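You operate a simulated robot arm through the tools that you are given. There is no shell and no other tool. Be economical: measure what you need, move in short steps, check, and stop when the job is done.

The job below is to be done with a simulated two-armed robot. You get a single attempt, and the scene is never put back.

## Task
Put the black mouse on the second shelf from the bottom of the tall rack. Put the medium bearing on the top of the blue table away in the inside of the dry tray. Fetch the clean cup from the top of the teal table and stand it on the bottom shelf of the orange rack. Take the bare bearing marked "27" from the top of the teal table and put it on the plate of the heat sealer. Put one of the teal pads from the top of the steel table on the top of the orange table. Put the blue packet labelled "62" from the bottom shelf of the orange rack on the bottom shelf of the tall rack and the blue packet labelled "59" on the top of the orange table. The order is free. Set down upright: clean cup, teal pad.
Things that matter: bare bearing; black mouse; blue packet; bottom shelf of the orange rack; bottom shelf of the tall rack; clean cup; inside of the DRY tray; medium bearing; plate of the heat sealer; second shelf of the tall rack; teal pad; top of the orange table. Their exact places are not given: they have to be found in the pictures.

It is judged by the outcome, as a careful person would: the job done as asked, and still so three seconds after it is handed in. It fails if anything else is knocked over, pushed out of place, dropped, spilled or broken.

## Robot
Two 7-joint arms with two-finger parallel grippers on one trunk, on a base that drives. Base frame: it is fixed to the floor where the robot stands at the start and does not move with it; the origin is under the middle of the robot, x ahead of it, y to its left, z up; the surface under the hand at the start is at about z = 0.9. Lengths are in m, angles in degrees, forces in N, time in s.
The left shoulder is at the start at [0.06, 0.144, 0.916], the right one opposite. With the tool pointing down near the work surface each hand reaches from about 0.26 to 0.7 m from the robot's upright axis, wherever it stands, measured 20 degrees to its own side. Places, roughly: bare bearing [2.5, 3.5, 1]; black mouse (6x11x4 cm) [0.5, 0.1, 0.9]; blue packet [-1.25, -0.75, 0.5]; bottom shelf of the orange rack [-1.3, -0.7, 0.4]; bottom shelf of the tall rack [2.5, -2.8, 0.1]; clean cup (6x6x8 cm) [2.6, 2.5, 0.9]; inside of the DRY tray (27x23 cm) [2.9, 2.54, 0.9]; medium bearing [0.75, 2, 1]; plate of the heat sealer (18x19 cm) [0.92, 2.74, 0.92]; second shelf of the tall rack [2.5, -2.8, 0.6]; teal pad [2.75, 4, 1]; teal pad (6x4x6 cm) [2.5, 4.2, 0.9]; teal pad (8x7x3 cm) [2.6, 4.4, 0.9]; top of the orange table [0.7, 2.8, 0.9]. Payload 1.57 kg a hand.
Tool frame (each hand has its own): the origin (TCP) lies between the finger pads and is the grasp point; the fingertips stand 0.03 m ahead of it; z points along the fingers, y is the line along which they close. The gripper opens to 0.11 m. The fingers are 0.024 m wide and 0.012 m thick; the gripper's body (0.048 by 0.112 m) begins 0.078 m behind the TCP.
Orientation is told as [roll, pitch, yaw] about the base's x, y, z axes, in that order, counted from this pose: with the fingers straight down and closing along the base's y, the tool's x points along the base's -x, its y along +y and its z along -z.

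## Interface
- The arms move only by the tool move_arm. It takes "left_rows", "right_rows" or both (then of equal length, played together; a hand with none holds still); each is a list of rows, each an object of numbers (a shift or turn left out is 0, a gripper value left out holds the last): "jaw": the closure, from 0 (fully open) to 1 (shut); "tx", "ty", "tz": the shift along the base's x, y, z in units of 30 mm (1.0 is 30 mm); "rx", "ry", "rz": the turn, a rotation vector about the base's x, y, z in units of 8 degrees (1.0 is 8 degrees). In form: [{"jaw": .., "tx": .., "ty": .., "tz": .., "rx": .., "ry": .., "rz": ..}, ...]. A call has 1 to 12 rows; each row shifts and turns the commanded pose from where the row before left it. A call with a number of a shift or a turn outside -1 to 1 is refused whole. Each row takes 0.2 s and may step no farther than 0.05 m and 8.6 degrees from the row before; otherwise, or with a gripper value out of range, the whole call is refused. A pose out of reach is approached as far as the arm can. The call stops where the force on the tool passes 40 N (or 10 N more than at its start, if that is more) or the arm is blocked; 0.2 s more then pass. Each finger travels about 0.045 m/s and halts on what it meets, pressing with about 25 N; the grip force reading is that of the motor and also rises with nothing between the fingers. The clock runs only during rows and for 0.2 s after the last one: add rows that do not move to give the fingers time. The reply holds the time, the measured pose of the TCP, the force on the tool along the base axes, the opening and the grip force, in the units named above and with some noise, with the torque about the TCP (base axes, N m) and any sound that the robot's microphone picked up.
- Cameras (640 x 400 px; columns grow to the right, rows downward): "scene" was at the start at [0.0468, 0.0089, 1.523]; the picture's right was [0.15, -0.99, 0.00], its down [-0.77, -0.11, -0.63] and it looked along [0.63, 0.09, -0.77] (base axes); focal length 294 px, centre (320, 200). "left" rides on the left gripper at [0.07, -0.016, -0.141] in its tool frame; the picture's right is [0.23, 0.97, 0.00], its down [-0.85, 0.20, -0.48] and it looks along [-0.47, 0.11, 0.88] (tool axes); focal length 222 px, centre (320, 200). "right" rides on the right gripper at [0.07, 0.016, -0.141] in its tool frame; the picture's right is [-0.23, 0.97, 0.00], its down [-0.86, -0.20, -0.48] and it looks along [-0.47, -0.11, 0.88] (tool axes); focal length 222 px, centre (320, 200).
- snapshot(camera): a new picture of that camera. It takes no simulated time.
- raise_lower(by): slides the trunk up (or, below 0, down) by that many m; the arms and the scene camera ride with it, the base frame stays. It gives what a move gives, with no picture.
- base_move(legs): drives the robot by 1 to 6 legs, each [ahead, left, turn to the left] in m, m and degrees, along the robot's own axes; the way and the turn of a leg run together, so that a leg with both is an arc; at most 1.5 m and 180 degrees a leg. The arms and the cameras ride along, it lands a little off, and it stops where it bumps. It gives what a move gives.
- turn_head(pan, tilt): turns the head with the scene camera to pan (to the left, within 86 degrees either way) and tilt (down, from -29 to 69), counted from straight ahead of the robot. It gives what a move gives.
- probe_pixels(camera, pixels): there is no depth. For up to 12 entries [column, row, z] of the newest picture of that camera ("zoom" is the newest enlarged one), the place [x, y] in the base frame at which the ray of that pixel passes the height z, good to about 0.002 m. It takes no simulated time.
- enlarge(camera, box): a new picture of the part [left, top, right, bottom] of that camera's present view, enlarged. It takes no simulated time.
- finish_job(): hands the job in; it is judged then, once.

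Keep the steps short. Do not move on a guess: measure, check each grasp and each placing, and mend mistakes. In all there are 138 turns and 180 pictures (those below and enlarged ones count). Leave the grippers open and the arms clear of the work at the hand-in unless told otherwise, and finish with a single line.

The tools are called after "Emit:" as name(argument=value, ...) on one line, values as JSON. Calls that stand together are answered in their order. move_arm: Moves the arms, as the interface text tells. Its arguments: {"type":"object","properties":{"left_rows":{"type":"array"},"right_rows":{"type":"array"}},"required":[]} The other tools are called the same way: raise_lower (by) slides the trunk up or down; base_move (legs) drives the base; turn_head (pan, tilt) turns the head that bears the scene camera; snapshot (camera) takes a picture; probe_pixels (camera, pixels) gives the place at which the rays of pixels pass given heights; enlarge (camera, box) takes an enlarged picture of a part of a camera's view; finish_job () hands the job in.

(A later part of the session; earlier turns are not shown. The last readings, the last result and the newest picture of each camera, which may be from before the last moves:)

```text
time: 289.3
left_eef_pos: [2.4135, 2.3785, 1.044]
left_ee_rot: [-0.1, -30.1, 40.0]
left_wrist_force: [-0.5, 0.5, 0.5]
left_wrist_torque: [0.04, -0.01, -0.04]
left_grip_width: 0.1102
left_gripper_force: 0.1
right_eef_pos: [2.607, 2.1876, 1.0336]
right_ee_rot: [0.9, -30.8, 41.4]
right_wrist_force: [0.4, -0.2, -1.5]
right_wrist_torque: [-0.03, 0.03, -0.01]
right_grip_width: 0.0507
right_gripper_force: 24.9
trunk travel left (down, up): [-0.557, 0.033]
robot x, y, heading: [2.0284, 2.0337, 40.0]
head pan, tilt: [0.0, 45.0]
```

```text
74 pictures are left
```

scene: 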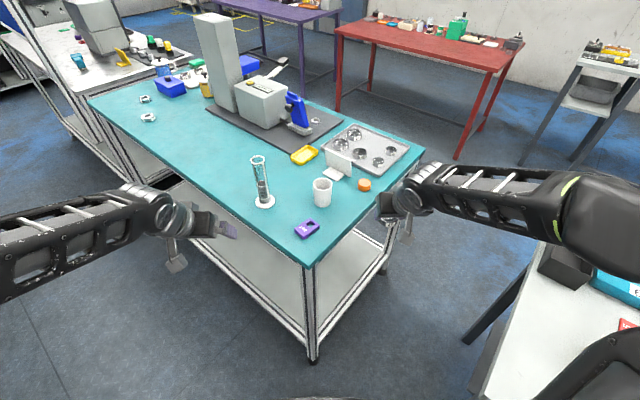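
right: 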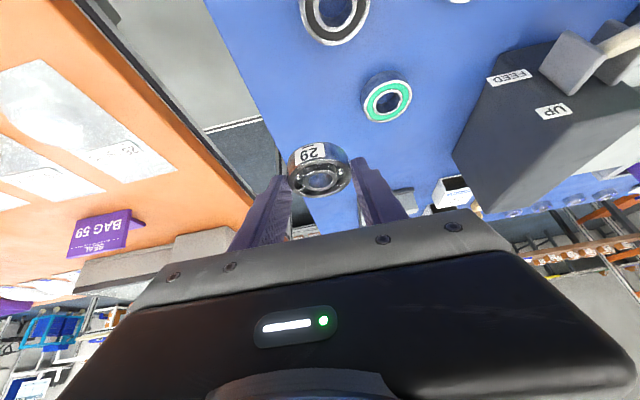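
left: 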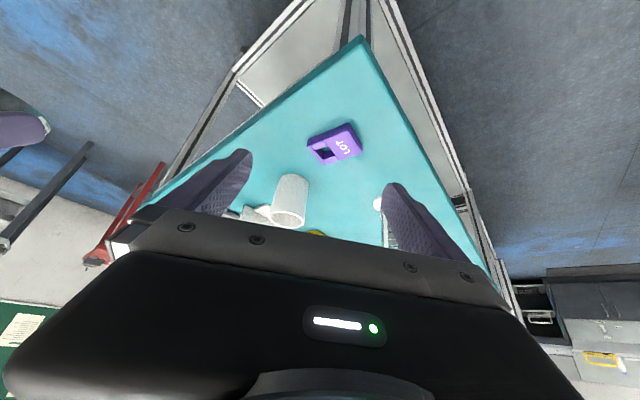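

Cup centre ≈(2.579,2.485). I move above it, then lower to z≈0.945.

Emit:
move_arm(left_rows=[{"tx": 0.88, "ty": 0.56}, {"tx": 0.88, "ty": 0.56}, {"tx": 0.88, "ty": 0.56}, {"tx": 0.88, "ty": 0.56}, {"tx": 0.88, "ty": 0.56}, {"tx": 0.88, "ty": 0.56}, {"tz": -0.5}, {}])

Emit:
snapshot(camera="left")

Emit:
snapshot(camera="scene")

```text
time: 291.1
left_eef_pos: [2.5725, 2.4805, 1.0283]
left_ee_rot: [0.0, -30.1, 40.0]
left_wrist_force: [0.1, -0.5, 1.2]
left_wrist_torque: [0.0, 0.01, -0.01]
left_grip_width: 0.1099
left_gripper_force: 0.0
right_eef_pos: [2.6079, 2.1873, 1.0335]
right_ee_rot: [0.7, -30.8, 41.2]
right_wrist_force: [0.2, 0.1, -2.0]
right_wrist_torque: [-0.04, 0.01, 0.03]
right_grip_width: 0.0508
right_gripper_force: 24.4
trunk travel left (down, up): [-0.557, 0.033]
robot x, y, heading: [2.0291, 2.0335, 39.9]
head pan, tilt: [0.0, 45.0]
```

```text
73 pictures are left
```

left: 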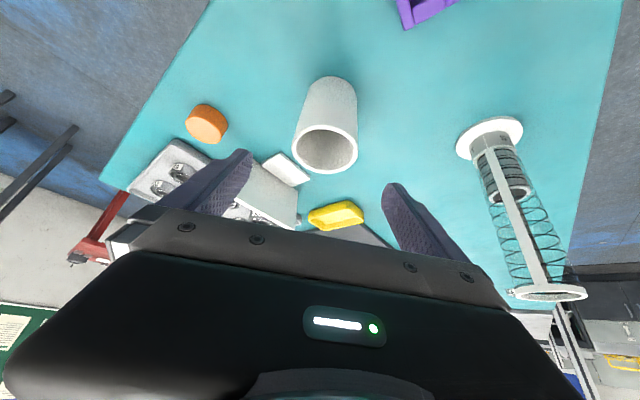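

```text
72 pictures are left
```

scene: 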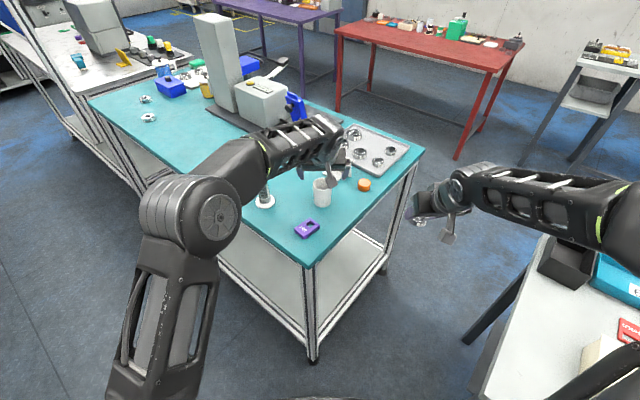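

I check the forearm height above the cylinder.

Emit:
probe_pixels(camera="scene", pixels=[[264, 178, 1.1], [264, 178, 1.2], [264, 178, 1.3], [190, 215, 1.2], [190, 215, 1.3], [190, 215, 1.4], [300, 130, 1.2], [300, 130, 1.3]])

Emit:
enlarge(camera="scene", box=[160, 80, 400, 240])

```text
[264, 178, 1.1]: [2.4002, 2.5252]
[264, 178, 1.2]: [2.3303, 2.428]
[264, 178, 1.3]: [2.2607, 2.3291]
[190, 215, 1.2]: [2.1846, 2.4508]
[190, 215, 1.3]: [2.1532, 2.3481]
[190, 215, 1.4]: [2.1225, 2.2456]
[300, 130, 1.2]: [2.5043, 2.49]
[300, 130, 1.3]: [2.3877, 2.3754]
```

```text
2.50 times, centred on (280, 160) of scene
```

zoom: 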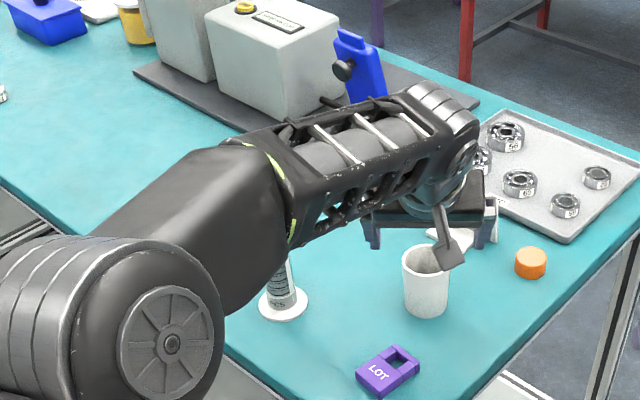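

The forearm is at about (2.33,2.42), far from the cylinder. I lower and grip the cup.

Emit:
move_arm(left_rows=[{"tz": -0.8}, {"tz": -0.8}, {"tz": -0.8}, {"tz": -0.35}, {}])

Emit:
snapshot(camera="left")

```text
time: 292.3
left_eef_pos: [2.5718, 2.4795, 0.9468]
left_ee_rot: [0.0, -30.1, 39.9]
left_wrist_force: [0.7, 1.4, -1.0]
left_wrist_torque: [-0.02, 0.01, -0.02]
left_grip_width: 0.11
left_gripper_force: 0.0
right_eef_pos: [2.6071, 2.1877, 1.0328]
right_ee_rot: [0.9, -30.9, 41.3]
right_wrist_force: [0.6, -0.2, -1.9]
right_wrist_torque: [0.0, 0.0, -0.02]
right_grip_width: 0.0504
right_gripper_force: 25.6
trunk travel left (down, up): [-0.557, 0.033]
robot x, y, heading: [2.028, 2.0345, 40.0]
head pan, tilt: [0.0, 45.0]
```

```text
70 pictures are left
```

left: 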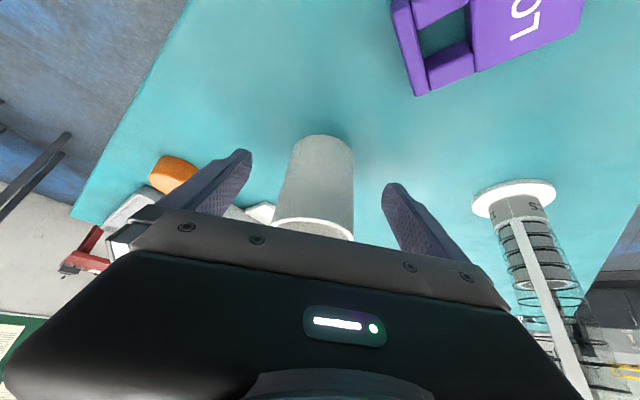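

Emit:
move_arm(left_rows=[{"jaw": 1}, {}, {}, {}, {}, {}])

Emit:
snapshot(camera="left")

```text
time: 293.7
left_eef_pos: [2.5713, 2.4802, 0.9471]
left_ee_rot: [0.0, -30.1, 39.9]
left_wrist_force: [-0.3, 0.6, 0.5]
left_wrist_torque: [0.06, 0.01, -0.02]
left_grip_width: 0.0536
left_gripper_force: 25.0
right_eef_pos: [2.6076, 2.1871, 1.0326]
right_ee_rot: [0.8, -30.8, 41.4]
right_wrist_force: [0.1, 0.1, -1.7]
right_wrist_torque: [-0.03, 0.05, 0.03]
right_grip_width: 0.0506
right_gripper_force: 25.1
trunk travel left (down, up): [-0.557, 0.033]
robot x, y, heading: [2.0273, 2.033, 40.1]
head pan, tilt: [0.0, 45.0]
```

```text
69 pictures are left
```

left: 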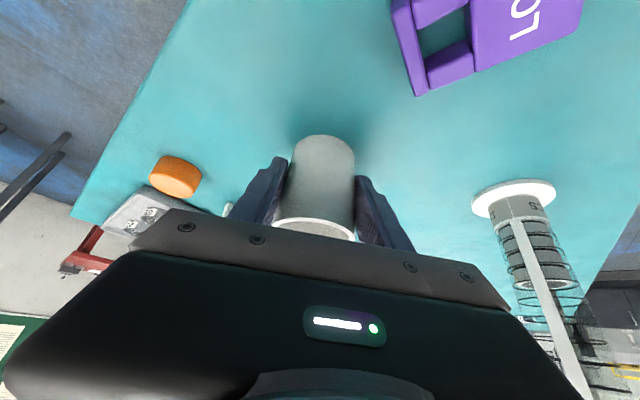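

Cup held. I lift 9 cm, pull back, and reverse into the aisle.

Emit:
move_arm(left_rows=[{"tz": 1}, {"tz": 1}, {"tz": 1}, {"tz": 0.5, "tx": -0.5, "ty": -0.4}, {"tx": -0.75, "ty": -0.6}, {"tx": -0.75, "ty": -0.6}, {"tx": -0.75, "ty": -0.6}, {}])

Emit:
base_move(legs=[[-0.36, 0, 0], [0, 0, -130]])

Emit:
turn_head(pan=0, tilt=25)

Emit:
snapshot(camera="scene")

```text
time: 295.5
left_eef_pos: [2.4899, 2.4155, 1.0512]
left_ee_rot: [0.0, -30.1, 39.9]
left_wrist_force: [-0.2, -0.6, -0.5]
left_wrist_torque: [-0.03, 0.03, 0.01]
left_grip_width: 0.0534
left_gripper_force: 24.9
right_eef_pos: [2.6078, 2.1879, 1.0335]
right_ee_rot: [0.8, -30.9, 41.3]
right_wrist_force: [0.8, 0.1, -1.6]
right_wrist_torque: [0.01, 0.03, 0.0]
right_grip_width: 0.0508
right_gripper_force: 24.6
trunk travel left (down, up): [-0.557, 0.033]
robot x, y, heading: [2.026, 2.0335, 40.0]
head pan, tilt: [0.0, 45.0]
```

```text
time: 303.2
left_eef_pos: [1.7584, 1.2039, 1.0524]
left_ee_rot: [0.0, -30.2, -88.7]
left_wrist_force: [-0.5, -0.1, 0.0]
left_wrist_torque: [0.09, 0.01, -0.01]
left_grip_width: 0.0531
left_gripper_force: 24.7
right_eef_pos: [1.5068, 1.2529, 1.0342]
right_ee_rot: [0.7, -30.8, -87.4]
right_wrist_force: [0.6, -0.1, -1.7]
right_wrist_torque: [0.04, -0.02, -0.02]
right_grip_width: 0.0505
right_gripper_force: 24.4
trunk travel left (down, up): [-0.557, 0.033]
robot x, y, heading: [1.7514, 1.807, -88.6]
head pan, tilt: [0.0, 45.0]
```

```text
time: 304.0
left_eef_pos: [1.759, 1.2053, 1.0525]
left_ee_rot: [0.0, -30.2, -88.8]
left_wrist_force: [0.2, -0.1, 0.4]
left_wrist_torque: [-0.01, 0.0, -0.03]
left_grip_width: 0.0532
left_gripper_force: 24.9
right_eef_pos: [1.507, 1.2522, 1.0331]
right_ee_rot: [0.8, -30.7, -87.3]
right_wrist_force: [-0.9, 0.9, -1.8]
right_wrist_torque: [0.04, 0.04, 0.0]
right_grip_width: 0.0509
right_gripper_force: 25.2
trunk travel left (down, up): [-0.557, 0.033]
robot x, y, heading: [1.7491, 1.8027, -88.9]
head pan, tilt: [0.0, 25.0]
```

```text
68 pictures are left
```

scene: 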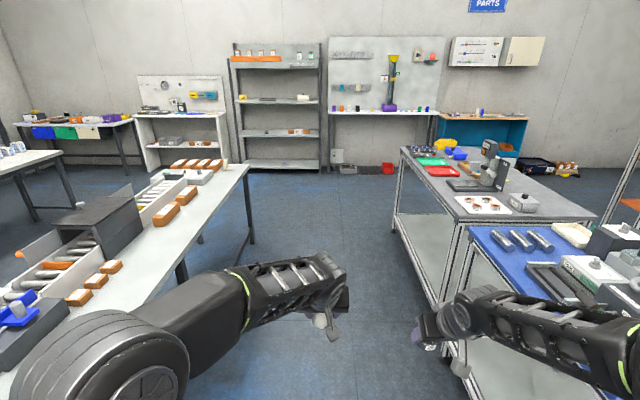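

Aisle clear. I drive south round the white table's end, then east, and look up the east aisle.

Emit:
base_move(legs=[[1.5, 0, 0], [1.5, 0, 0], [0.25, 0, 0], [0, 0, 90], [1.5, 0, 0], [0.4, 0, 90]])

Emit:
snapshot(camera="scene")

```text
time: 334.5
left_eef_pos: [3.5658, -0.5177, 1.0525]
left_ee_rot: [-0.1, -30.1, 92.6]
left_wrist_force: [-0.4, -0.5, -0.3]
left_wrist_torque: [0.01, 0.02, 0.0]
left_grip_width: 0.0529
left_gripper_force: 24.9
right_eef_pos: [3.8177, -0.56, 1.0334]
right_ee_rot: [0.8, -30.8, 94.0]
right_wrist_force: [-0.9, 0.4, -1.6]
right_wrist_torque: [-0.07, 0.03, 0.0]
right_grip_width: 0.0506
right_gripper_force: 25.2
trunk travel left (down, up): [-0.557, 0.033]
robot x, y, heading: [3.5873, -1.116, 92.5]
head pan, tilt: [0.0, 25.0]
cut short: leg 6
```

```text
67 pictures are left
```

scene: 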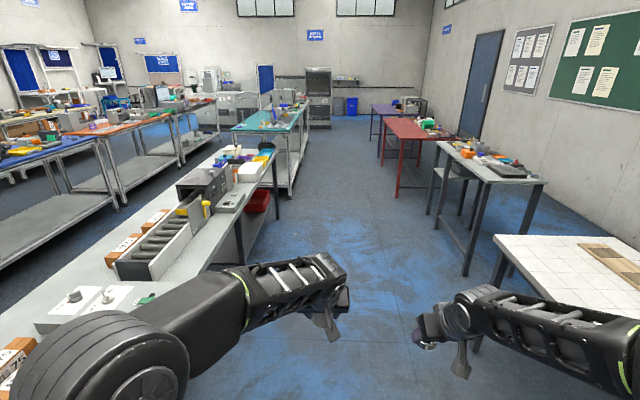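

Emit:
probe_pixels(camera="scene", pixels=[[496, 238, 0.9], [438, 143, 0.9], [480, 183, 0.9], [386, 120, 0.9], [272, 150, 0.9], [230, 200, 0.9], [308, 105, 0.9], [292, 130, 0.9]])

```text
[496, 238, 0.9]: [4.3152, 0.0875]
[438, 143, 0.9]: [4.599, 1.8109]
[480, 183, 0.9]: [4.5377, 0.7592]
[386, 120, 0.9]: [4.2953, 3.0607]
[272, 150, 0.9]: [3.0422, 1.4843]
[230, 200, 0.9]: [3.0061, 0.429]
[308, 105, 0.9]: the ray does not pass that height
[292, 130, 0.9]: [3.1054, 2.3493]
```

Aisle is 3.1–4.3. I drive up to y≈2.35 and turn to face the tray from the east.

Emit:
base_move(legs=[[0, -0.08, -2.5], [1.5, 0, 0], [1.5, 0, 0], [0.45, 0, 0], [0, 0, 90]])

Emit:
turn_head(pan=0, tilt=45)

Emit:
snapshot(camera="scene")

```text
time: 355.7
left_eef_pos: [3.0733, 2.3251, 1.0531]
left_ee_rot: [-0.1, -30.0, -179.9]
left_wrist_force: [0.0, 0.4, -0.6]
left_wrist_torque: [-0.02, 0.01, -0.03]
left_grip_width: 0.0521
left_gripper_force: 25.4
right_eef_pos: [3.1263, 2.574, 1.0332]
right_ee_rot: [0.8, -30.8, -178.5]
right_wrist_force: [-0.6, 0.4, -1.9]
right_wrist_torque: [-0.02, -0.02, 0.0]
right_grip_width: 0.0507
right_gripper_force: 25.2
trunk travel left (down, up): [-0.557, 0.033]
robot x, y, heading: [3.6728, 2.3242, -180.0]
head pan, tilt: [0.0, 25.0]
```

```text
time: 356.5
left_eef_pos: [3.0747, 2.3256, 1.0511]
left_ee_rot: [0.1, -30.1, -179.8]
left_wrist_force: [-0.4, 0.1, -1.4]
left_wrist_torque: [-0.02, 0.03, -0.01]
left_grip_width: 0.0524
left_gripper_force: 25.1
right_eef_pos: [3.1268, 2.5771, 1.0336]
right_ee_rot: [0.8, -30.8, -178.6]
right_wrist_force: [0.6, -0.1, -2.4]
right_wrist_torque: [0.02, -0.03, 0.01]
right_grip_width: 0.0507
right_gripper_force: 24.8
trunk travel left (down, up): [-0.557, 0.033]
robot x, y, heading: [3.6708, 2.3208, -179.6]
head pan, tilt: [0.0, 45.0]
```

```text
66 pictures are left
```

scene: 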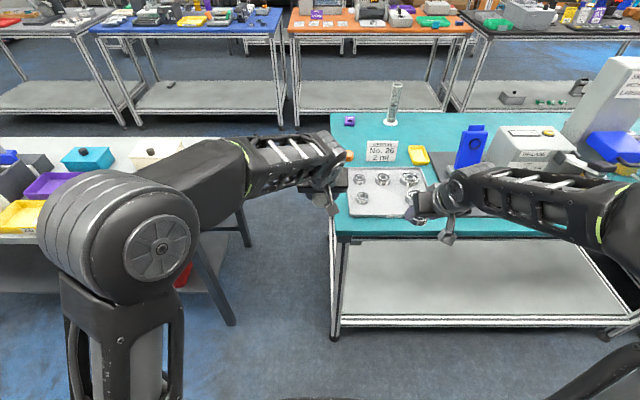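

I check the sign, the tray, and the cup's hold (its grip width has crept down slightly).

Emit:
enlarge(camera="scene", box=[330, 130, 450, 225])

Emit:
snapshot(camera="left")

Emit:
snapshot(camera="right")

```text
4.21 times, centred on (390, 178) of scene
```

zoom: 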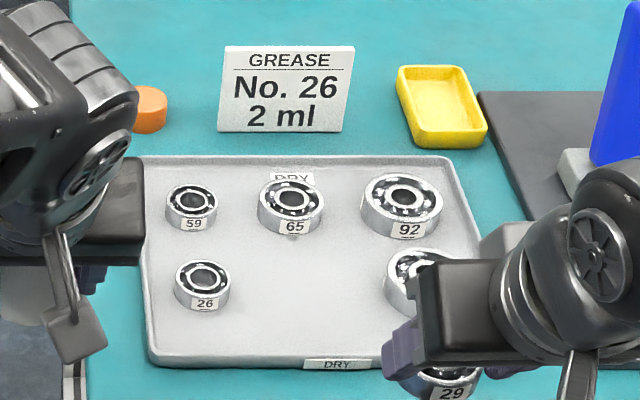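

```text
64 pictures are left
```

left: 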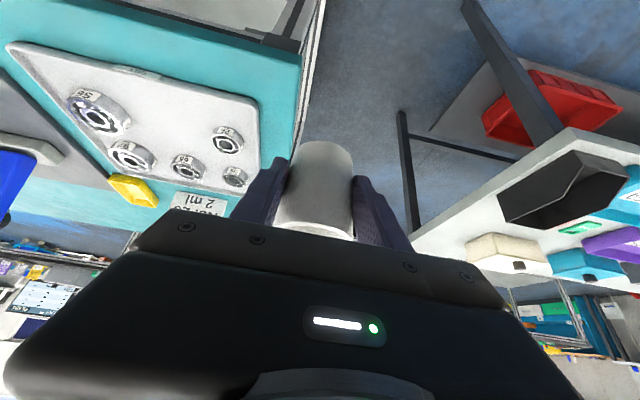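

```text
63 pictures are left
```

right: 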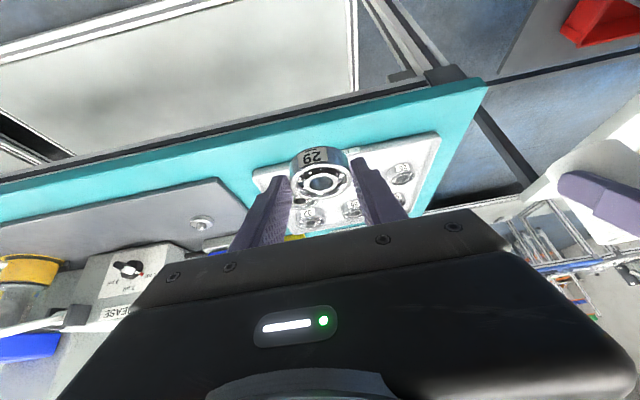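

It is the DRY tray, with a free medium spot in front of bearing 65. I probe that spot.

Emit:
probe_pixels(camera="zoom", pixels=[[295, 285, 0.905], [295, 310, 0.905], [205, 300, 0.905], [232, 290, 0.905], [385, 290, 0.905], [325, 235, 0.905], [290, 232, 0.905], [150, 365, 0.92], [480, 360, 0.92], [330, 365, 0.92]])

```text
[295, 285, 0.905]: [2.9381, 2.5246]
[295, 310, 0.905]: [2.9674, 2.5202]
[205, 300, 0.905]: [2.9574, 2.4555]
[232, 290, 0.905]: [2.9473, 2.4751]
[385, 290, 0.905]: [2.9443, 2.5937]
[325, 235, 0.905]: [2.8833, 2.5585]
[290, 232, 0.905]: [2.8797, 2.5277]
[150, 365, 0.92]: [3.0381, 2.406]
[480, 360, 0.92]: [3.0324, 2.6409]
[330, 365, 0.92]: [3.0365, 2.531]
```

I move over (bearing centre (2.985,2.533)) and lower part way.

Emit:
move_arm(right_rows=[{"tx": -0.9, "ty": -0.3}, {"tx": -0.9, "ty": -0.3}, {"tx": -0.9, "ty": -0.3}, {"tx": -0.9, "ty": -0.3}, {"tx": -0.75, "ty": -0.25}, {"tz": -0.8}, {"tz": -0.8}, {}])

Emit:
snapshot(camera="right")

Emit:
enlarge(camera="scene", box=[330, 130, 450, 225])

```text
time: 358.3
left_eef_pos: [3.0736, 2.325, 1.0522]
left_ee_rot: [0.0, -30.1, -179.9]
left_wrist_force: [0.7, 0.3, -0.2]
left_wrist_torque: [0.01, -0.01, -0.03]
left_grip_width: 0.0524
left_gripper_force: 24.9
right_eef_pos: [2.9971, 2.5318, 0.9852]
right_ee_rot: [0.8, -30.9, -178.5]
right_wrist_force: [0.3, 0.1, -1.7]
right_wrist_torque: [0.02, -0.02, 0.0]
right_grip_width: 0.0508
right_gripper_force: 25.2
trunk travel left (down, up): [-0.557, 0.033]
robot x, y, heading: [3.6738, 2.3189, -180.0]
head pan, tilt: [0.0, 45.0]
```

```text
62 pictures are left
```

right: 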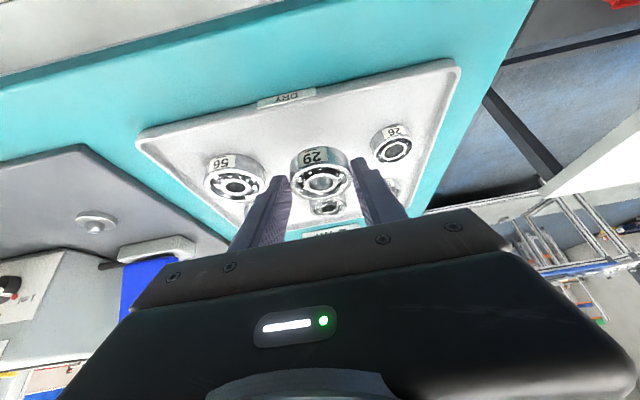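

```text
4.21 times, centred on (390, 178) of scene
```

zoom: 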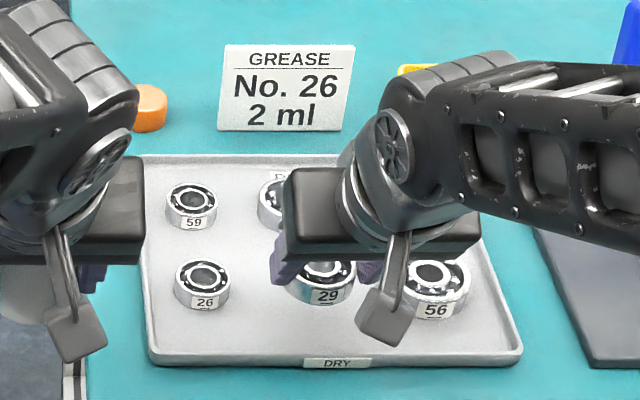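

Emit:
probe_pixels(camera="zoom", pixels=[[405, 290, 0.905], [437, 320, 0.905], [230, 290, 0.905], [203, 312, 0.905]])

Emit:
probe_pixels(camera="right", pixels=[[267, 178, 0.92], [265, 165, 0.905], [236, 185, 0.925], [371, 145, 0.92], [230, 155, 0.905], [385, 125, 0.905]])

```text
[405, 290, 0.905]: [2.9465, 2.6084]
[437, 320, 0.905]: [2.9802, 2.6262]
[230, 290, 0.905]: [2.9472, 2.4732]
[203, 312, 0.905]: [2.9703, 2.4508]
```

```text
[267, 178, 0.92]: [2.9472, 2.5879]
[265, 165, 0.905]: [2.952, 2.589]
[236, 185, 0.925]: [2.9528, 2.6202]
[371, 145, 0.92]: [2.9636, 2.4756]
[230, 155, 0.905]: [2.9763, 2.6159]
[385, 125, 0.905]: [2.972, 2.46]
```

Spot is centred between 26 and 56. I lower in small steps.

Emit:
move_arm(right_rows=[{"tz": -0.8}, {"tz": -0.3}, {}])

Emit:
move_arm(right_rows=[{"tz": -0.15}, {}])

Emit:
move_arm(right_rows=[{"tz": -0.12}, {}])

```text
time: 359.1
left_eef_pos: [3.0733, 2.3259, 1.0512]
left_ee_rot: [-0.1, -30.2, -179.8]
left_wrist_force: [-0.2, -0.2, -0.6]
left_wrist_torque: [0.02, 0.0, -0.01]
left_grip_width: 0.0525
left_gripper_force: 25.3
right_eef_pos: [2.9968, 2.5311, 0.9513]
right_ee_rot: [0.8, -30.8, -178.5]
right_wrist_force: [0.1, 0.0, -1.8]
right_wrist_torque: [0.0, 0.01, 0.03]
right_grip_width: 0.0507
right_gripper_force: 25.2
trunk travel left (down, up): [-0.557, 0.033]
robot x, y, heading: [3.6692, 2.3211, -180.1]
head pan, tilt: [0.0, 45.0]
```

```text
time: 359.7
left_eef_pos: [3.0743, 2.3248, 1.0525]
left_ee_rot: [0.1, -30.0, -179.9]
left_wrist_force: [0.1, 0.0, -0.8]
left_wrist_torque: [0.02, -0.01, 0.01]
left_grip_width: 0.0524
left_gripper_force: 25.4
right_eef_pos: [2.9959, 2.5308, 0.9478]
right_ee_rot: [0.8, -30.9, -178.5]
right_wrist_force: [-0.5, 1.3, -1.5]
right_wrist_torque: [0.0, -0.05, 0.01]
right_grip_width: 0.0505
right_gripper_force: 25.0
trunk travel left (down, up): [-0.557, 0.033]
robot x, y, heading: [3.6719, 2.3196, -179.9]
head pan, tilt: [0.0, 45.0]
```

```text
time: 360.3
left_eef_pos: [3.0745, 2.3258, 1.0526]
left_ee_rot: [0.0, -30.2, -180.0]
left_wrist_force: [0.7, 0.2, 0.3]
left_wrist_torque: [0.03, -0.04, -0.03]
left_grip_width: 0.0526
left_gripper_force: 24.6
right_eef_pos: [2.9969, 2.5316, 0.9454]
right_ee_rot: [0.7, -30.9, -178.5]
right_wrist_force: [-1.0, 0.1, -0.5]
right_wrist_torque: [0.04, 0.05, 0.02]
right_grip_width: 0.0504
right_gripper_force: 25.4
trunk travel left (down, up): [-0.557, 0.033]
robot x, y, heading: [3.6686, 2.3229, -179.8]
head pan, tilt: [0.0, 45.0]
```

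Emit:
move_arm(right_rows=[{"tz": -0.12}, {}])

Emit:
move_arm(right_rows=[{"tz": -0.1}, {}])

Emit:
snapshot(camera="right")

```text
time: 360.9
left_eef_pos: [3.0752, 2.3255, 1.0534]
left_ee_rot: [-0.1, -30.1, -179.8]
left_wrist_force: [1.1, -0.7, -0.7]
left_wrist_torque: [-0.03, -0.01, -0.01]
left_grip_width: 0.0522
left_gripper_force: 24.5
right_eef_pos: [2.9965, 2.5301, 0.9427]
right_ee_rot: [0.8, -31.2, -178.4]
right_wrist_force: [0.6, 2.0, 15.1]
right_wrist_torque: [0.24, -0.09, 0.05]
right_grip_width: 0.0509
right_gripper_force: 25.4
trunk travel left (down, up): [-0.557, 0.033]
robot x, y, heading: [3.6712, 2.3199, -180.1]
head pan, tilt: [0.0, 45.0]
```

```text
time: 361.5
left_eef_pos: [3.0747, 2.3253, 1.0528]
left_ee_rot: [0.0, -30.3, -179.9]
left_wrist_force: [0.6, -0.1, -0.9]
left_wrist_torque: [0.01, 0.01, 0.02]
left_grip_width: 0.0523
left_gripper_force: 24.6
right_eef_pos: [2.9963, 2.5336, 0.939]
right_ee_rot: [0.9, -31.2, -178.5]
right_wrist_force: [-2.2, 3.8, 20.3]
right_wrist_torque: [0.26, 0.47, 0.01]
right_grip_width: 0.0509
right_gripper_force: 25.2
trunk travel left (down, up): [-0.557, 0.033]
robot x, y, heading: [3.6713, 2.3222, -180.1]
head pan, tilt: [0.0, 45.0]
```

```text
60 pictures are left
```

right: 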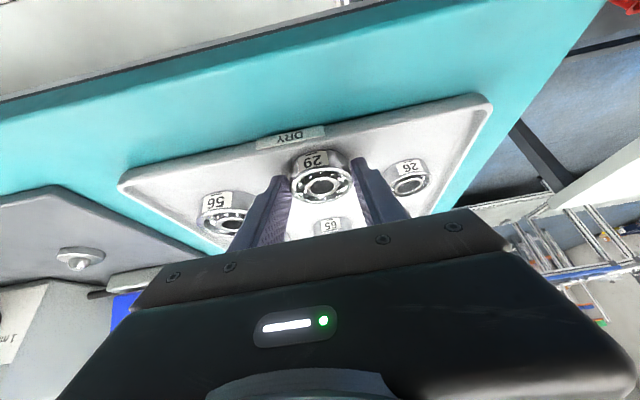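

Bearing is down in the tray. I open slightly and withdraw upward along the axis.

Emit:
move_arm(right_rows=[{"tz": 0.08}, {"jaw": 0.4}, {}, {}, {"tx": 0.45, "tz": 0.8}, {"tx": 0.45, "tz": 0.8}, {"tx": 0.45, "tz": 0.8}, {"tx": 0.8, "tz": 0.5}, {"tx": 0.8}, {}])

Emit:
snapshot(camera="right")

Emit:
snapshot(camera="left")

```text
time: 363.7
left_eef_pos: [3.0734, 2.3245, 1.0527]
left_ee_rot: [0.0, -30.1, -179.9]
left_wrist_force: [0.0, -0.4, -0.3]
left_wrist_torque: [0.02, 0.02, 0.0]
left_grip_width: 0.0524
left_gripper_force: 24.8
right_eef_pos: [3.0858, 2.531, 1.0276]
right_ee_rot: [0.8, -30.8, -178.5]
right_wrist_force: [-0.1, -0.7, 1.3]
right_wrist_torque: [0.02, 0.01, 0.02]
right_grip_width: 0.0661
right_gripper_force: 0.1
trunk travel left (down, up): [-0.557, 0.033]
robot x, y, heading: [3.6709, 2.3242, -179.8]
head pan, tilt: [0.0, 45.0]
```

```text
59 pictures are left
```

right: 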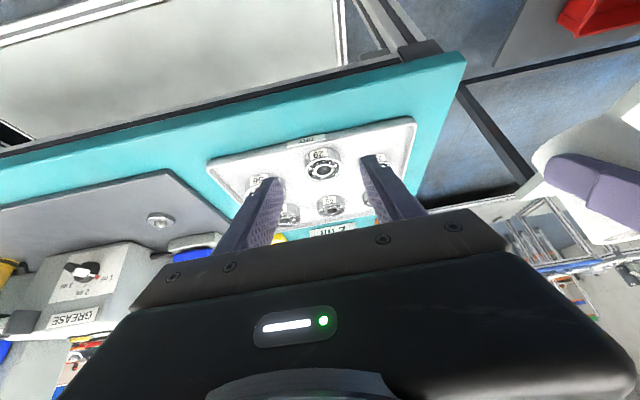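

```text
58 pictures are left
```

left: 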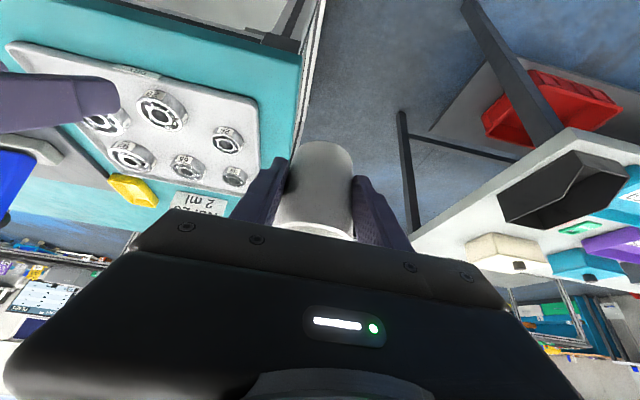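

Bearing 29 lies in the DRY tray. Now to the orange rack with the cup.

Emit:
base_move(legs=[[0, 0, 90], [1.5, 0, 0], [1.5, 0, 0], [1.0, 0, 0], [0, 0, -90]])

Emit:
turn_head(pan=0, tilt=25)

Emit:
snapshot(camera="scene")

```text
time: 390.6
left_eef_pos: [3.1329, -1.6684, 1.0517]
left_ee_rot: [0.0, -30.1, -179.3]
left_wrist_force: [0.0, -0.8, -0.1]
left_wrist_torque: [-0.01, 0.02, 0.01]
left_grip_width: 0.05
left_gripper_force: 25.3
right_eef_pos: [3.1422, -1.4616, 1.0275]
right_ee_rot: [0.9, -30.8, -178.0]
right_wrist_force: [0.4, 0.8, 0.2]
right_wrist_torque: [0.0, 0.02, 0.01]
right_grip_width: 0.0659
right_gripper_force: 0.0
trunk travel left (down, up): [-0.557, 0.033]
robot x, y, heading: [3.7283, -1.6694, -179.3]
head pan, tilt: [0.0, 45.0]
```

```text
time: 391.4
left_eef_pos: [3.1317, -1.6678, 1.052]
left_ee_rot: [-0.1, -30.1, -179.3]
left_wrist_force: [-0.1, 0.9, -0.5]
left_wrist_torque: [-0.01, -0.01, 0.06]
left_grip_width: 0.0501
left_gripper_force: 25.2
right_eef_pos: [3.1415, -1.4612, 1.0258]
right_ee_rot: [0.8, -30.8, -178.0]
right_wrist_force: [0.2, -0.1, 0.1]
right_wrist_torque: [0.01, -0.02, 0.01]
right_grip_width: 0.0661
right_gripper_force: 0.1
trunk travel left (down, up): [-0.557, 0.033]
robot x, y, heading: [3.7338, -1.6629, -179.5]
head pan, tilt: [0.0, 25.0]
```

```text
57 pictures are left
```

scene: 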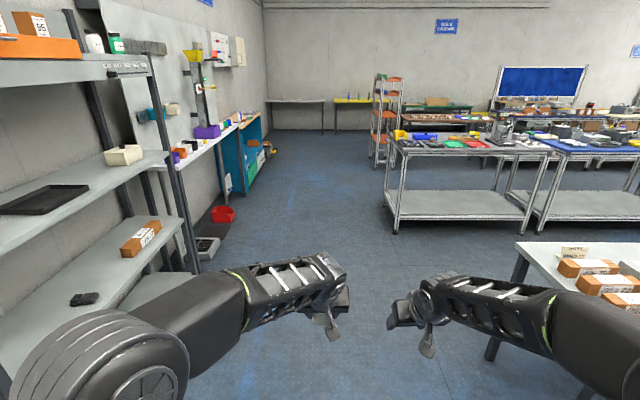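

The cup's grip width shrank to 50 mm; I look at how it sits.

Emit:
snapshot(camera="left")

Emit:
enlarge(camera="scene", box=[250, 230, 400, 360])

```text
56 pictures are left
```

left: 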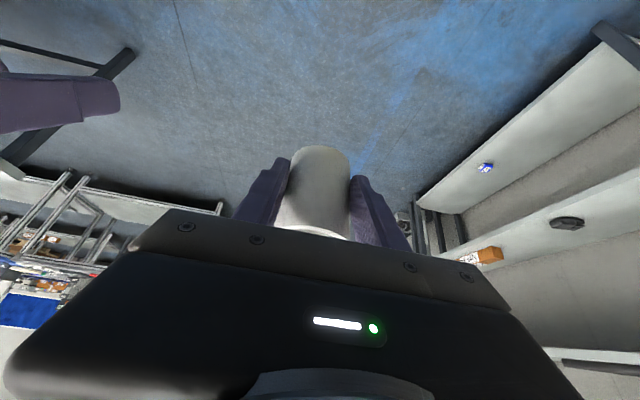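

```text
3.08 times, centred on (325, 295) of scene
```

zoom: 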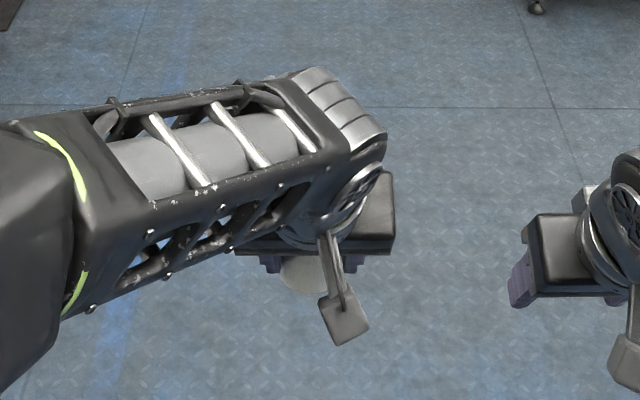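

The cup has crept ~1 cm forward, from braking while driving forward. I turn once now and strafe left the rest of the way, so accelerations act along the finger line where it is held firmly.

Emit:
base_move(legs=[[0, 0, -45], [0, 0, -45], [-0.12, 0.5, 0], [0, 1.2, 0]])

Emit:
snapshot(camera="left")

```text
time: 404.2
left_eef_pos: [2.0375, -1.1979, 1.0514]
left_ee_rot: [-0.2, -30.2, 90.3]
left_wrist_force: [0.4, -0.7, -0.7]
left_wrist_torque: [-0.03, -0.01, -0.01]
left_grip_width: 0.049
left_gripper_force: 25.2
right_eef_pos: [2.2452, -1.2084, 1.0265]
right_ee_rot: [0.8, -30.8, 91.6]
right_wrist_force: [0.1, 0.0, 0.4]
right_wrist_torque: [0.03, -0.04, -0.01]
right_grip_width: 0.0662
right_gripper_force: 0.1
trunk travel left (down, up): [-0.557, 0.033]
robot x, y, heading: [2.0359, -1.7922, 90.1]
head pan, tilt: [0.0, 25.0]
```

```text
54 pictures are left
```

left: 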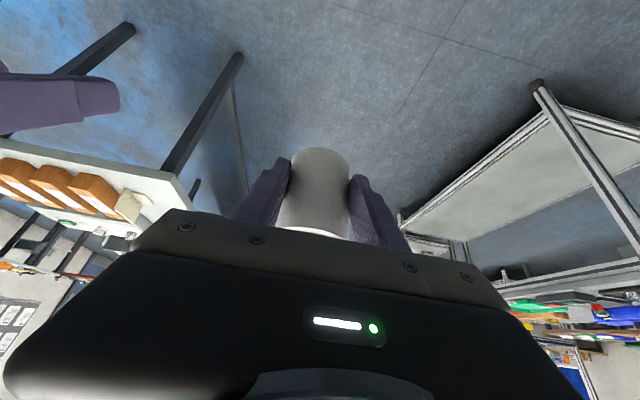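

Creep continues slowly but the hold is sound. I strafe the last 3.28 m to the orange rack.

Emit:
base_move(legs=[[0, 1.1, 0], [0, 1.1, 0], [0, 1.1, 0]])

Emit:
turn_head(pan=0, tilt=48)

Emit:
snapshot(camera="scene")

Emit:
snapshot(camera="left")

```text
time: 420.3
left_eef_pos: [-1.2589, -1.2026, 1.0525]
left_ee_rot: [-0.2, -30.1, 90.3]
left_wrist_force: [0.3, -0.7, 0.8]
left_wrist_torque: [0.0, 0.02, -0.01]
left_grip_width: 0.0482
left_gripper_force: 24.9
right_eef_pos: [-1.0516, -1.2136, 1.0281]
right_ee_rot: [0.8, -30.7, 91.6]
right_wrist_force: [-0.4, 0.0, -0.3]
right_wrist_torque: [-0.01, 0.02, -0.01]
right_grip_width: 0.0661
right_gripper_force: 0.0
trunk travel left (down, up): [-0.557, 0.033]
robot x, y, heading: [-1.2628, -1.8042, 90.4]
head pan, tilt: [0.0, 25.0]
```

```text
time: 421.2
left_eef_pos: [-1.2578, -1.2034, 1.0522]
left_ee_rot: [0.0, -30.1, 90.4]
left_wrist_force: [0.1, 0.1, -1.1]
left_wrist_torque: [-0.02, 0.02, 0.04]
left_grip_width: 0.0482
left_gripper_force: 24.8
right_eef_pos: [-1.0514, -1.2147, 1.0278]
right_ee_rot: [0.8, -30.8, 91.7]
right_wrist_force: [-0.1, -0.8, -0.3]
right_wrist_torque: [0.03, 0.01, 0.02]
right_grip_width: 0.0658
right_gripper_force: 0.1
trunk travel left (down, up): [-0.557, 0.033]
robot x, y, heading: [-1.2598, -1.7981, 90.3]
head pan, tilt: [0.0, 48.0]
```

```text
53 pictures are left
```

scene: 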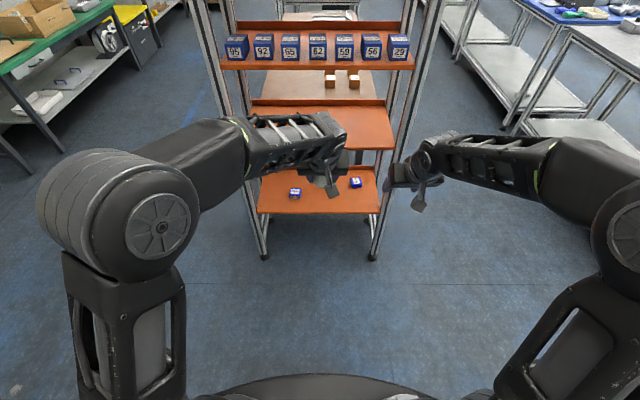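

```text
52 pictures are left
```

left: 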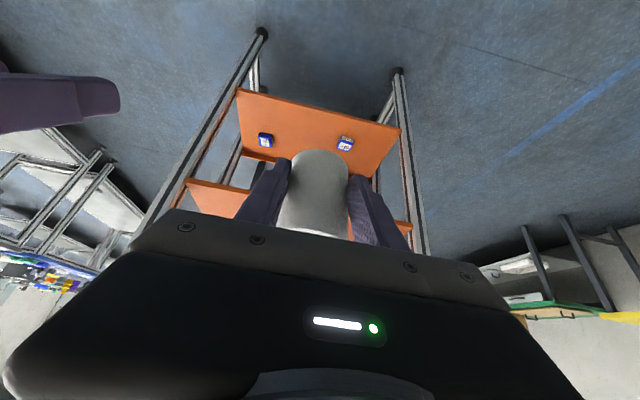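

I retract the right hand a bit, lower the trunk 0.5 m, and drive in 0.33 m.

Emit:
move_arm(right_rows=[{"ty": -1}, {"ty": -1}, {"ty": -0.7}, {}])

Emit:
raise_lower(by=-0.5)

Emit:
base_move(legs=[[0.33, 0, 0]])

Emit:
snapshot(camera="scene")

Emit:
snapshot(camera="left")

```text
time: 422.2
left_eef_pos: [-1.2588, -1.203, 1.0519]
left_ee_rot: [-0.1, -30.0, 90.3]
left_wrist_force: [-0.3, 0.9, -0.9]
left_wrist_torque: [0.01, 0.0, -0.03]
left_grip_width: 0.048
left_gripper_force: 24.6
right_eef_pos: [-1.0523, -1.2954, 1.026]
right_ee_rot: [0.8, -30.8, 91.8]
right_wrist_force: [-0.4, 0.0, 0.0]
right_wrist_torque: [-0.05, -0.01, 0.0]
right_grip_width: 0.0662
right_gripper_force: 0.0
trunk travel left (down, up): [-0.557, 0.033]
robot x, y, heading: [-1.2609, -1.8014, 90.3]
head pan, tilt: [0.0, 48.0]
```

```text
refused: -0.5 is not a number from -0.4 to 0.4
```

```text
time: 424.4
left_eef_pos: [-1.2582, -0.8754, 1.0519]
left_ee_rot: [-0.1, -30.0, 90.1]
left_wrist_force: [-0.1, 1.4, -1.1]
left_wrist_torque: [-0.05, 0.01, 0.04]
left_grip_width: 0.048
left_gripper_force: 25.2
right_eef_pos: [-1.0523, -0.9663, 1.0259]
right_ee_rot: [0.8, -30.8, 91.4]
right_wrist_force: [0.4, -0.7, -0.3]
right_wrist_torque: [-0.02, 0.01, 0.02]
right_grip_width: 0.066
right_gripper_force: 0.1
trunk travel left (down, up): [-0.557, 0.033]
robot x, y, heading: [-1.2647, -1.4782, 90.4]
head pan, tilt: [0.0, 48.0]
```

```text
51 pictures are left
```

scene: 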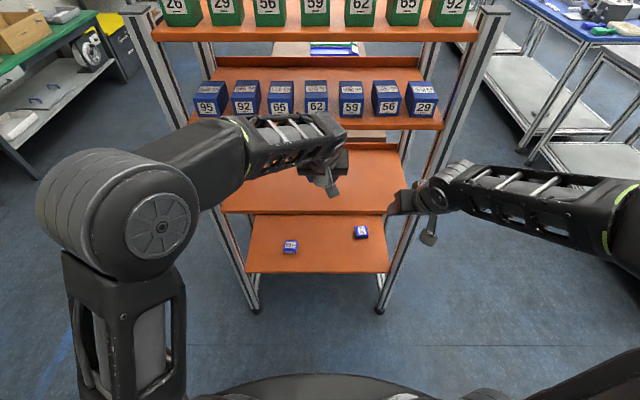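

```text
50 pictures are left
```

left: 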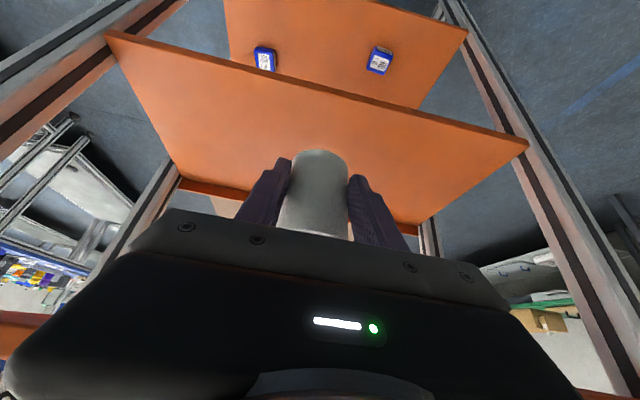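

The trunk step was refused (max 0.4) and the base drove in regardless; nothing touched. I back off, then lower in two steps.

Emit:
base_move(legs=[[-0.15, 0, 0]])

Emit:
raise_lower(by=-0.3)

Emit:
raise_lower(by=-0.2)

Emit:
snapshot(camera="scene")

```text
time: 425.7
left_eef_pos: [-1.2583, -1.0245, 1.053]
left_ee_rot: [-0.1, -30.2, 90.2]
left_wrist_force: [0.3, -0.4, -0.1]
left_wrist_torque: [-0.01, -0.03, -0.02]
left_grip_width: 0.0481
left_gripper_force: 25.0
right_eef_pos: [-1.051, -1.1179, 1.0272]
right_ee_rot: [0.7, -30.9, 91.5]
right_wrist_force: [-0.3, 0.0, 0.5]
right_wrist_torque: [0.03, 0.02, 0.01]
right_grip_width: 0.0659
right_gripper_force: 0.1
trunk travel left (down, up): [-0.557, 0.033]
robot x, y, heading: [-1.2645, -1.6208, 89.7]
head pan, tilt: [0.0, 48.0]
```

```text
time: 428.7
left_eef_pos: [-1.258, -1.0244, 0.751]
left_ee_rot: [-0.1, -30.1, 90.1]
left_wrist_force: [-0.2, 0.8, -0.7]
left_wrist_torque: [-0.03, 0.0, 0.0]
left_grip_width: 0.0476
left_gripper_force: 25.0
right_eef_pos: [-1.0514, -1.1169, 0.7255]
right_ee_rot: [0.9, -30.9, 91.5]
right_wrist_force: [-0.7, 0.4, 0.2]
right_wrist_torque: [0.02, 0.02, -0.02]
right_grip_width: 0.066
right_gripper_force: 0.0
trunk travel left (down, up): [-0.257, 0.333]
robot x, y, heading: [-1.2635, -1.6234, 90.2]
head pan, tilt: [0.0, 48.0]
```

```text
time: 430.9
left_eef_pos: [-1.2569, -1.0248, 0.5518]
left_ee_rot: [-0.1, -30.0, 90.1]
left_wrist_force: [0.0, 0.2, -0.4]
left_wrist_torque: [0.01, -0.01, -0.01]
left_grip_width: 0.0475
left_gripper_force: 25.6
right_eef_pos: [-1.0519, -1.1168, 0.5261]
right_ee_rot: [0.9, -30.9, 91.4]
right_wrist_force: [0.4, 0.2, 0.5]
right_wrist_torque: [-0.02, 0.0, -0.02]
right_grip_width: 0.0659
right_gripper_force: 0.1
trunk travel left (down, up): [-0.057, 0.533]
robot x, y, heading: [-1.2606, -1.6204, 90.4]
head pan, tilt: [0.0, 48.0]
```

```text
49 pictures are left
```

scene: 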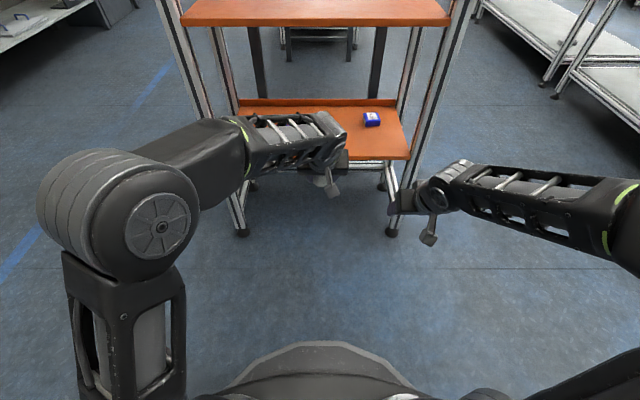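

I drive in 0.2 m and then extend the left arm onto the shelf.

Emit:
base_move(legs=[[0.2, 0, 0]])

Emit:
snapshot(camera="scene")

Emit:
move_arm(left_rows=[{"ty": 0.7, "tx": 0.3}, {"ty": 0.7, "tx": 0.3}, {"ty": 0.7, "tx": 0.3}, {"ty": 0.7, "tx": 0.3}, {"ty": 0.7}, {"ty": 0.4}, {}])

Emit:
snapshot(camera="left")

Emit:
snapshot(camera="scene")

```text
time: 432.5
left_eef_pos: [-1.2573, -0.8237, 0.552]
left_ee_rot: [-0.2, -30.1, 90.2]
left_wrist_force: [0.8, -0.3, 0.1]
left_wrist_torque: [0.01, -0.01, 0.03]
left_grip_width: 0.0475
left_gripper_force: 25.0
right_eef_pos: [-1.0518, -0.9148, 0.527]
right_ee_rot: [0.8, -31.0, 91.4]
right_wrist_force: [-0.2, -0.5, -0.7]
right_wrist_torque: [0.01, -0.01, -0.02]
right_grip_width: 0.0658
right_gripper_force: 0.1
trunk travel left (down, up): [-0.057, 0.533]
robot x, y, heading: [-1.2624, -1.4175, 90.1]
head pan, tilt: [0.0, 48.0]
```

```text
48 pictures are left
```

scene: 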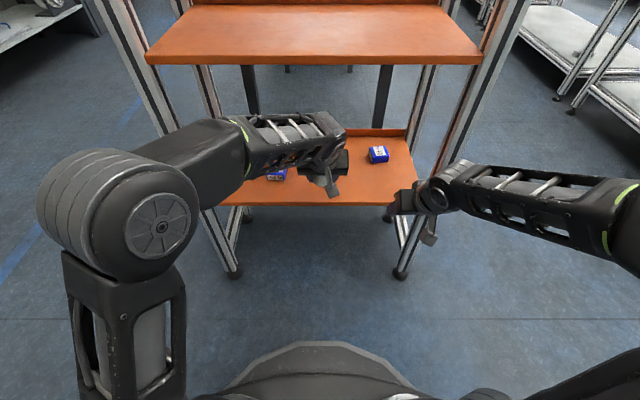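

```text
time: 434.1
left_eef_pos: [-1.22, -0.7052, 0.5523]
left_ee_rot: [0.0, -30.0, 90.1]
left_wrist_force: [-0.1, -0.1, -0.3]
left_wrist_torque: [0.0, 0.02, 0.04]
left_grip_width: 0.0471
left_gripper_force: 25.1
right_eef_pos: [-1.0507, -0.9166, 0.5271]
right_ee_rot: [0.8, -30.9, 91.3]
right_wrist_force: [0.3, -0.5, -0.1]
right_wrist_torque: [0.01, 0.0, -0.01]
right_grip_width: 0.066
right_gripper_force: 0.0
trunk travel left (down, up): [-0.057, 0.533]
robot x, y, heading: [-1.2652, -1.4212, 89.8]
head pan, tilt: [0.0, 48.0]
```

```text
47 pictures are left
```

left: 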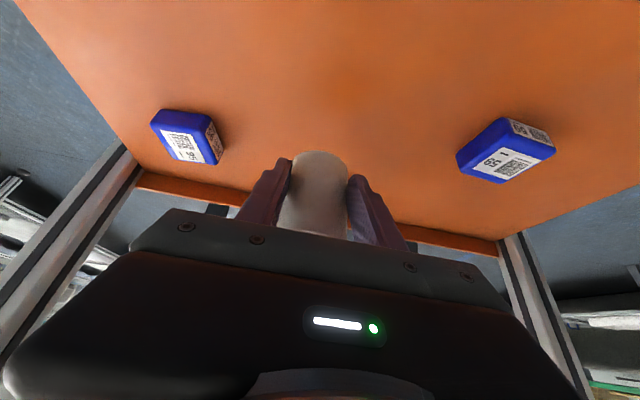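

```text
46 pictures are left
```

scene: 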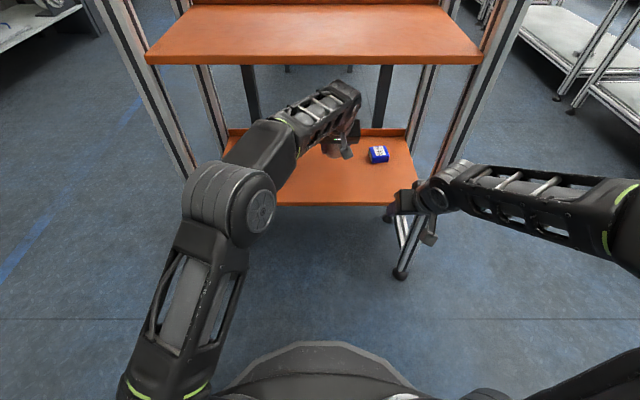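

I lower in steps until the cup touches.

Emit:
move_arm(left_rows=[{"tz": -0.7}, {"tz": -0.5}, {"tz": -0.2}, {}])

Emit:
move_arm(left_rows=[{"tz": -0.15}, {}])

Emit:
move_arm(left_rows=[{"tz": -0.13}, {}])

Emit:
snapshot(camera="left")

```text
time: 435.1
left_eef_pos: [-1.2219, -0.7054, 0.5097]
left_ee_rot: [0.0, -30.1, 90.1]
left_wrist_force: [-0.4, 0.4, 0.1]
left_wrist_torque: [-0.02, 0.03, -0.01]
left_grip_width: 0.0473
left_gripper_force: 25.2
right_eef_pos: [-1.0493, -0.916, 0.5257]
right_ee_rot: [0.9, -30.9, 91.5]
right_wrist_force: [0.2, 0.1, -0.2]
right_wrist_torque: [0.03, 0.02, 0.0]
right_grip_width: 0.0657
right_gripper_force: 0.0
trunk travel left (down, up): [-0.057, 0.533]
robot x, y, heading: [-1.2605, -1.4208, 90.1]
head pan, tilt: [0.0, 48.0]
```

```text
time: 435.7
left_eef_pos: [-1.2212, -0.7068, 0.5055]
left_ee_rot: [-0.1, -30.1, 90.1]
left_wrist_force: [-0.1, -0.3, -0.1]
left_wrist_torque: [0.0, -0.01, -0.01]
left_grip_width: 0.0475
left_gripper_force: 24.8
right_eef_pos: [-1.0515, -0.9156, 0.5272]
right_ee_rot: [0.7, -30.9, 91.4]
right_wrist_force: [0.9, -0.7, -0.2]
right_wrist_torque: [-0.01, 0.01, 0.02]
right_grip_width: 0.066
right_gripper_force: 0.1
trunk travel left (down, up): [-0.057, 0.533]
robot x, y, heading: [-1.2626, -1.4185, 90.4]
head pan, tilt: [0.0, 48.0]
```

```text
time: 436.3
left_eef_pos: [-1.2209, -0.7059, 0.5016]
left_ee_rot: [-0.1, -30.1, 90.0]
left_wrist_force: [0.0, 0.5, -0.5]
left_wrist_torque: [-0.02, -0.03, -0.01]
left_grip_width: 0.0471
left_gripper_force: 24.9
right_eef_pos: [-1.051, -0.9157, 0.527]
right_ee_rot: [0.8, -30.9, 91.4]
right_wrist_force: [-1.3, -0.6, 0.1]
right_wrist_torque: [0.0, -0.04, -0.02]
right_grip_width: 0.0659
right_gripper_force: 0.1
trunk travel left (down, up): [-0.057, 0.533]
robot x, y, heading: [-1.2601, -1.4178, 90.3]
head pan, tilt: [0.0, 48.0]
```

```text
45 pictures are left
```

left: 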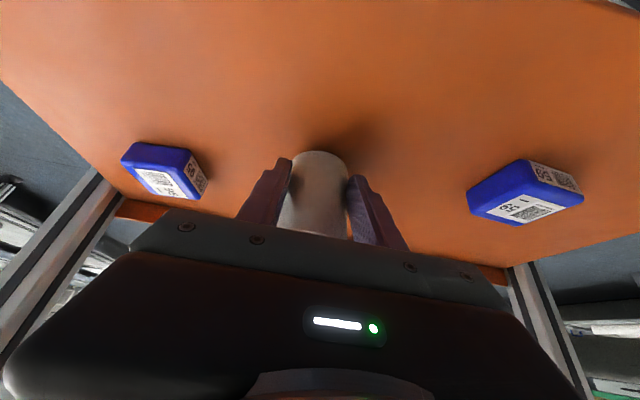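

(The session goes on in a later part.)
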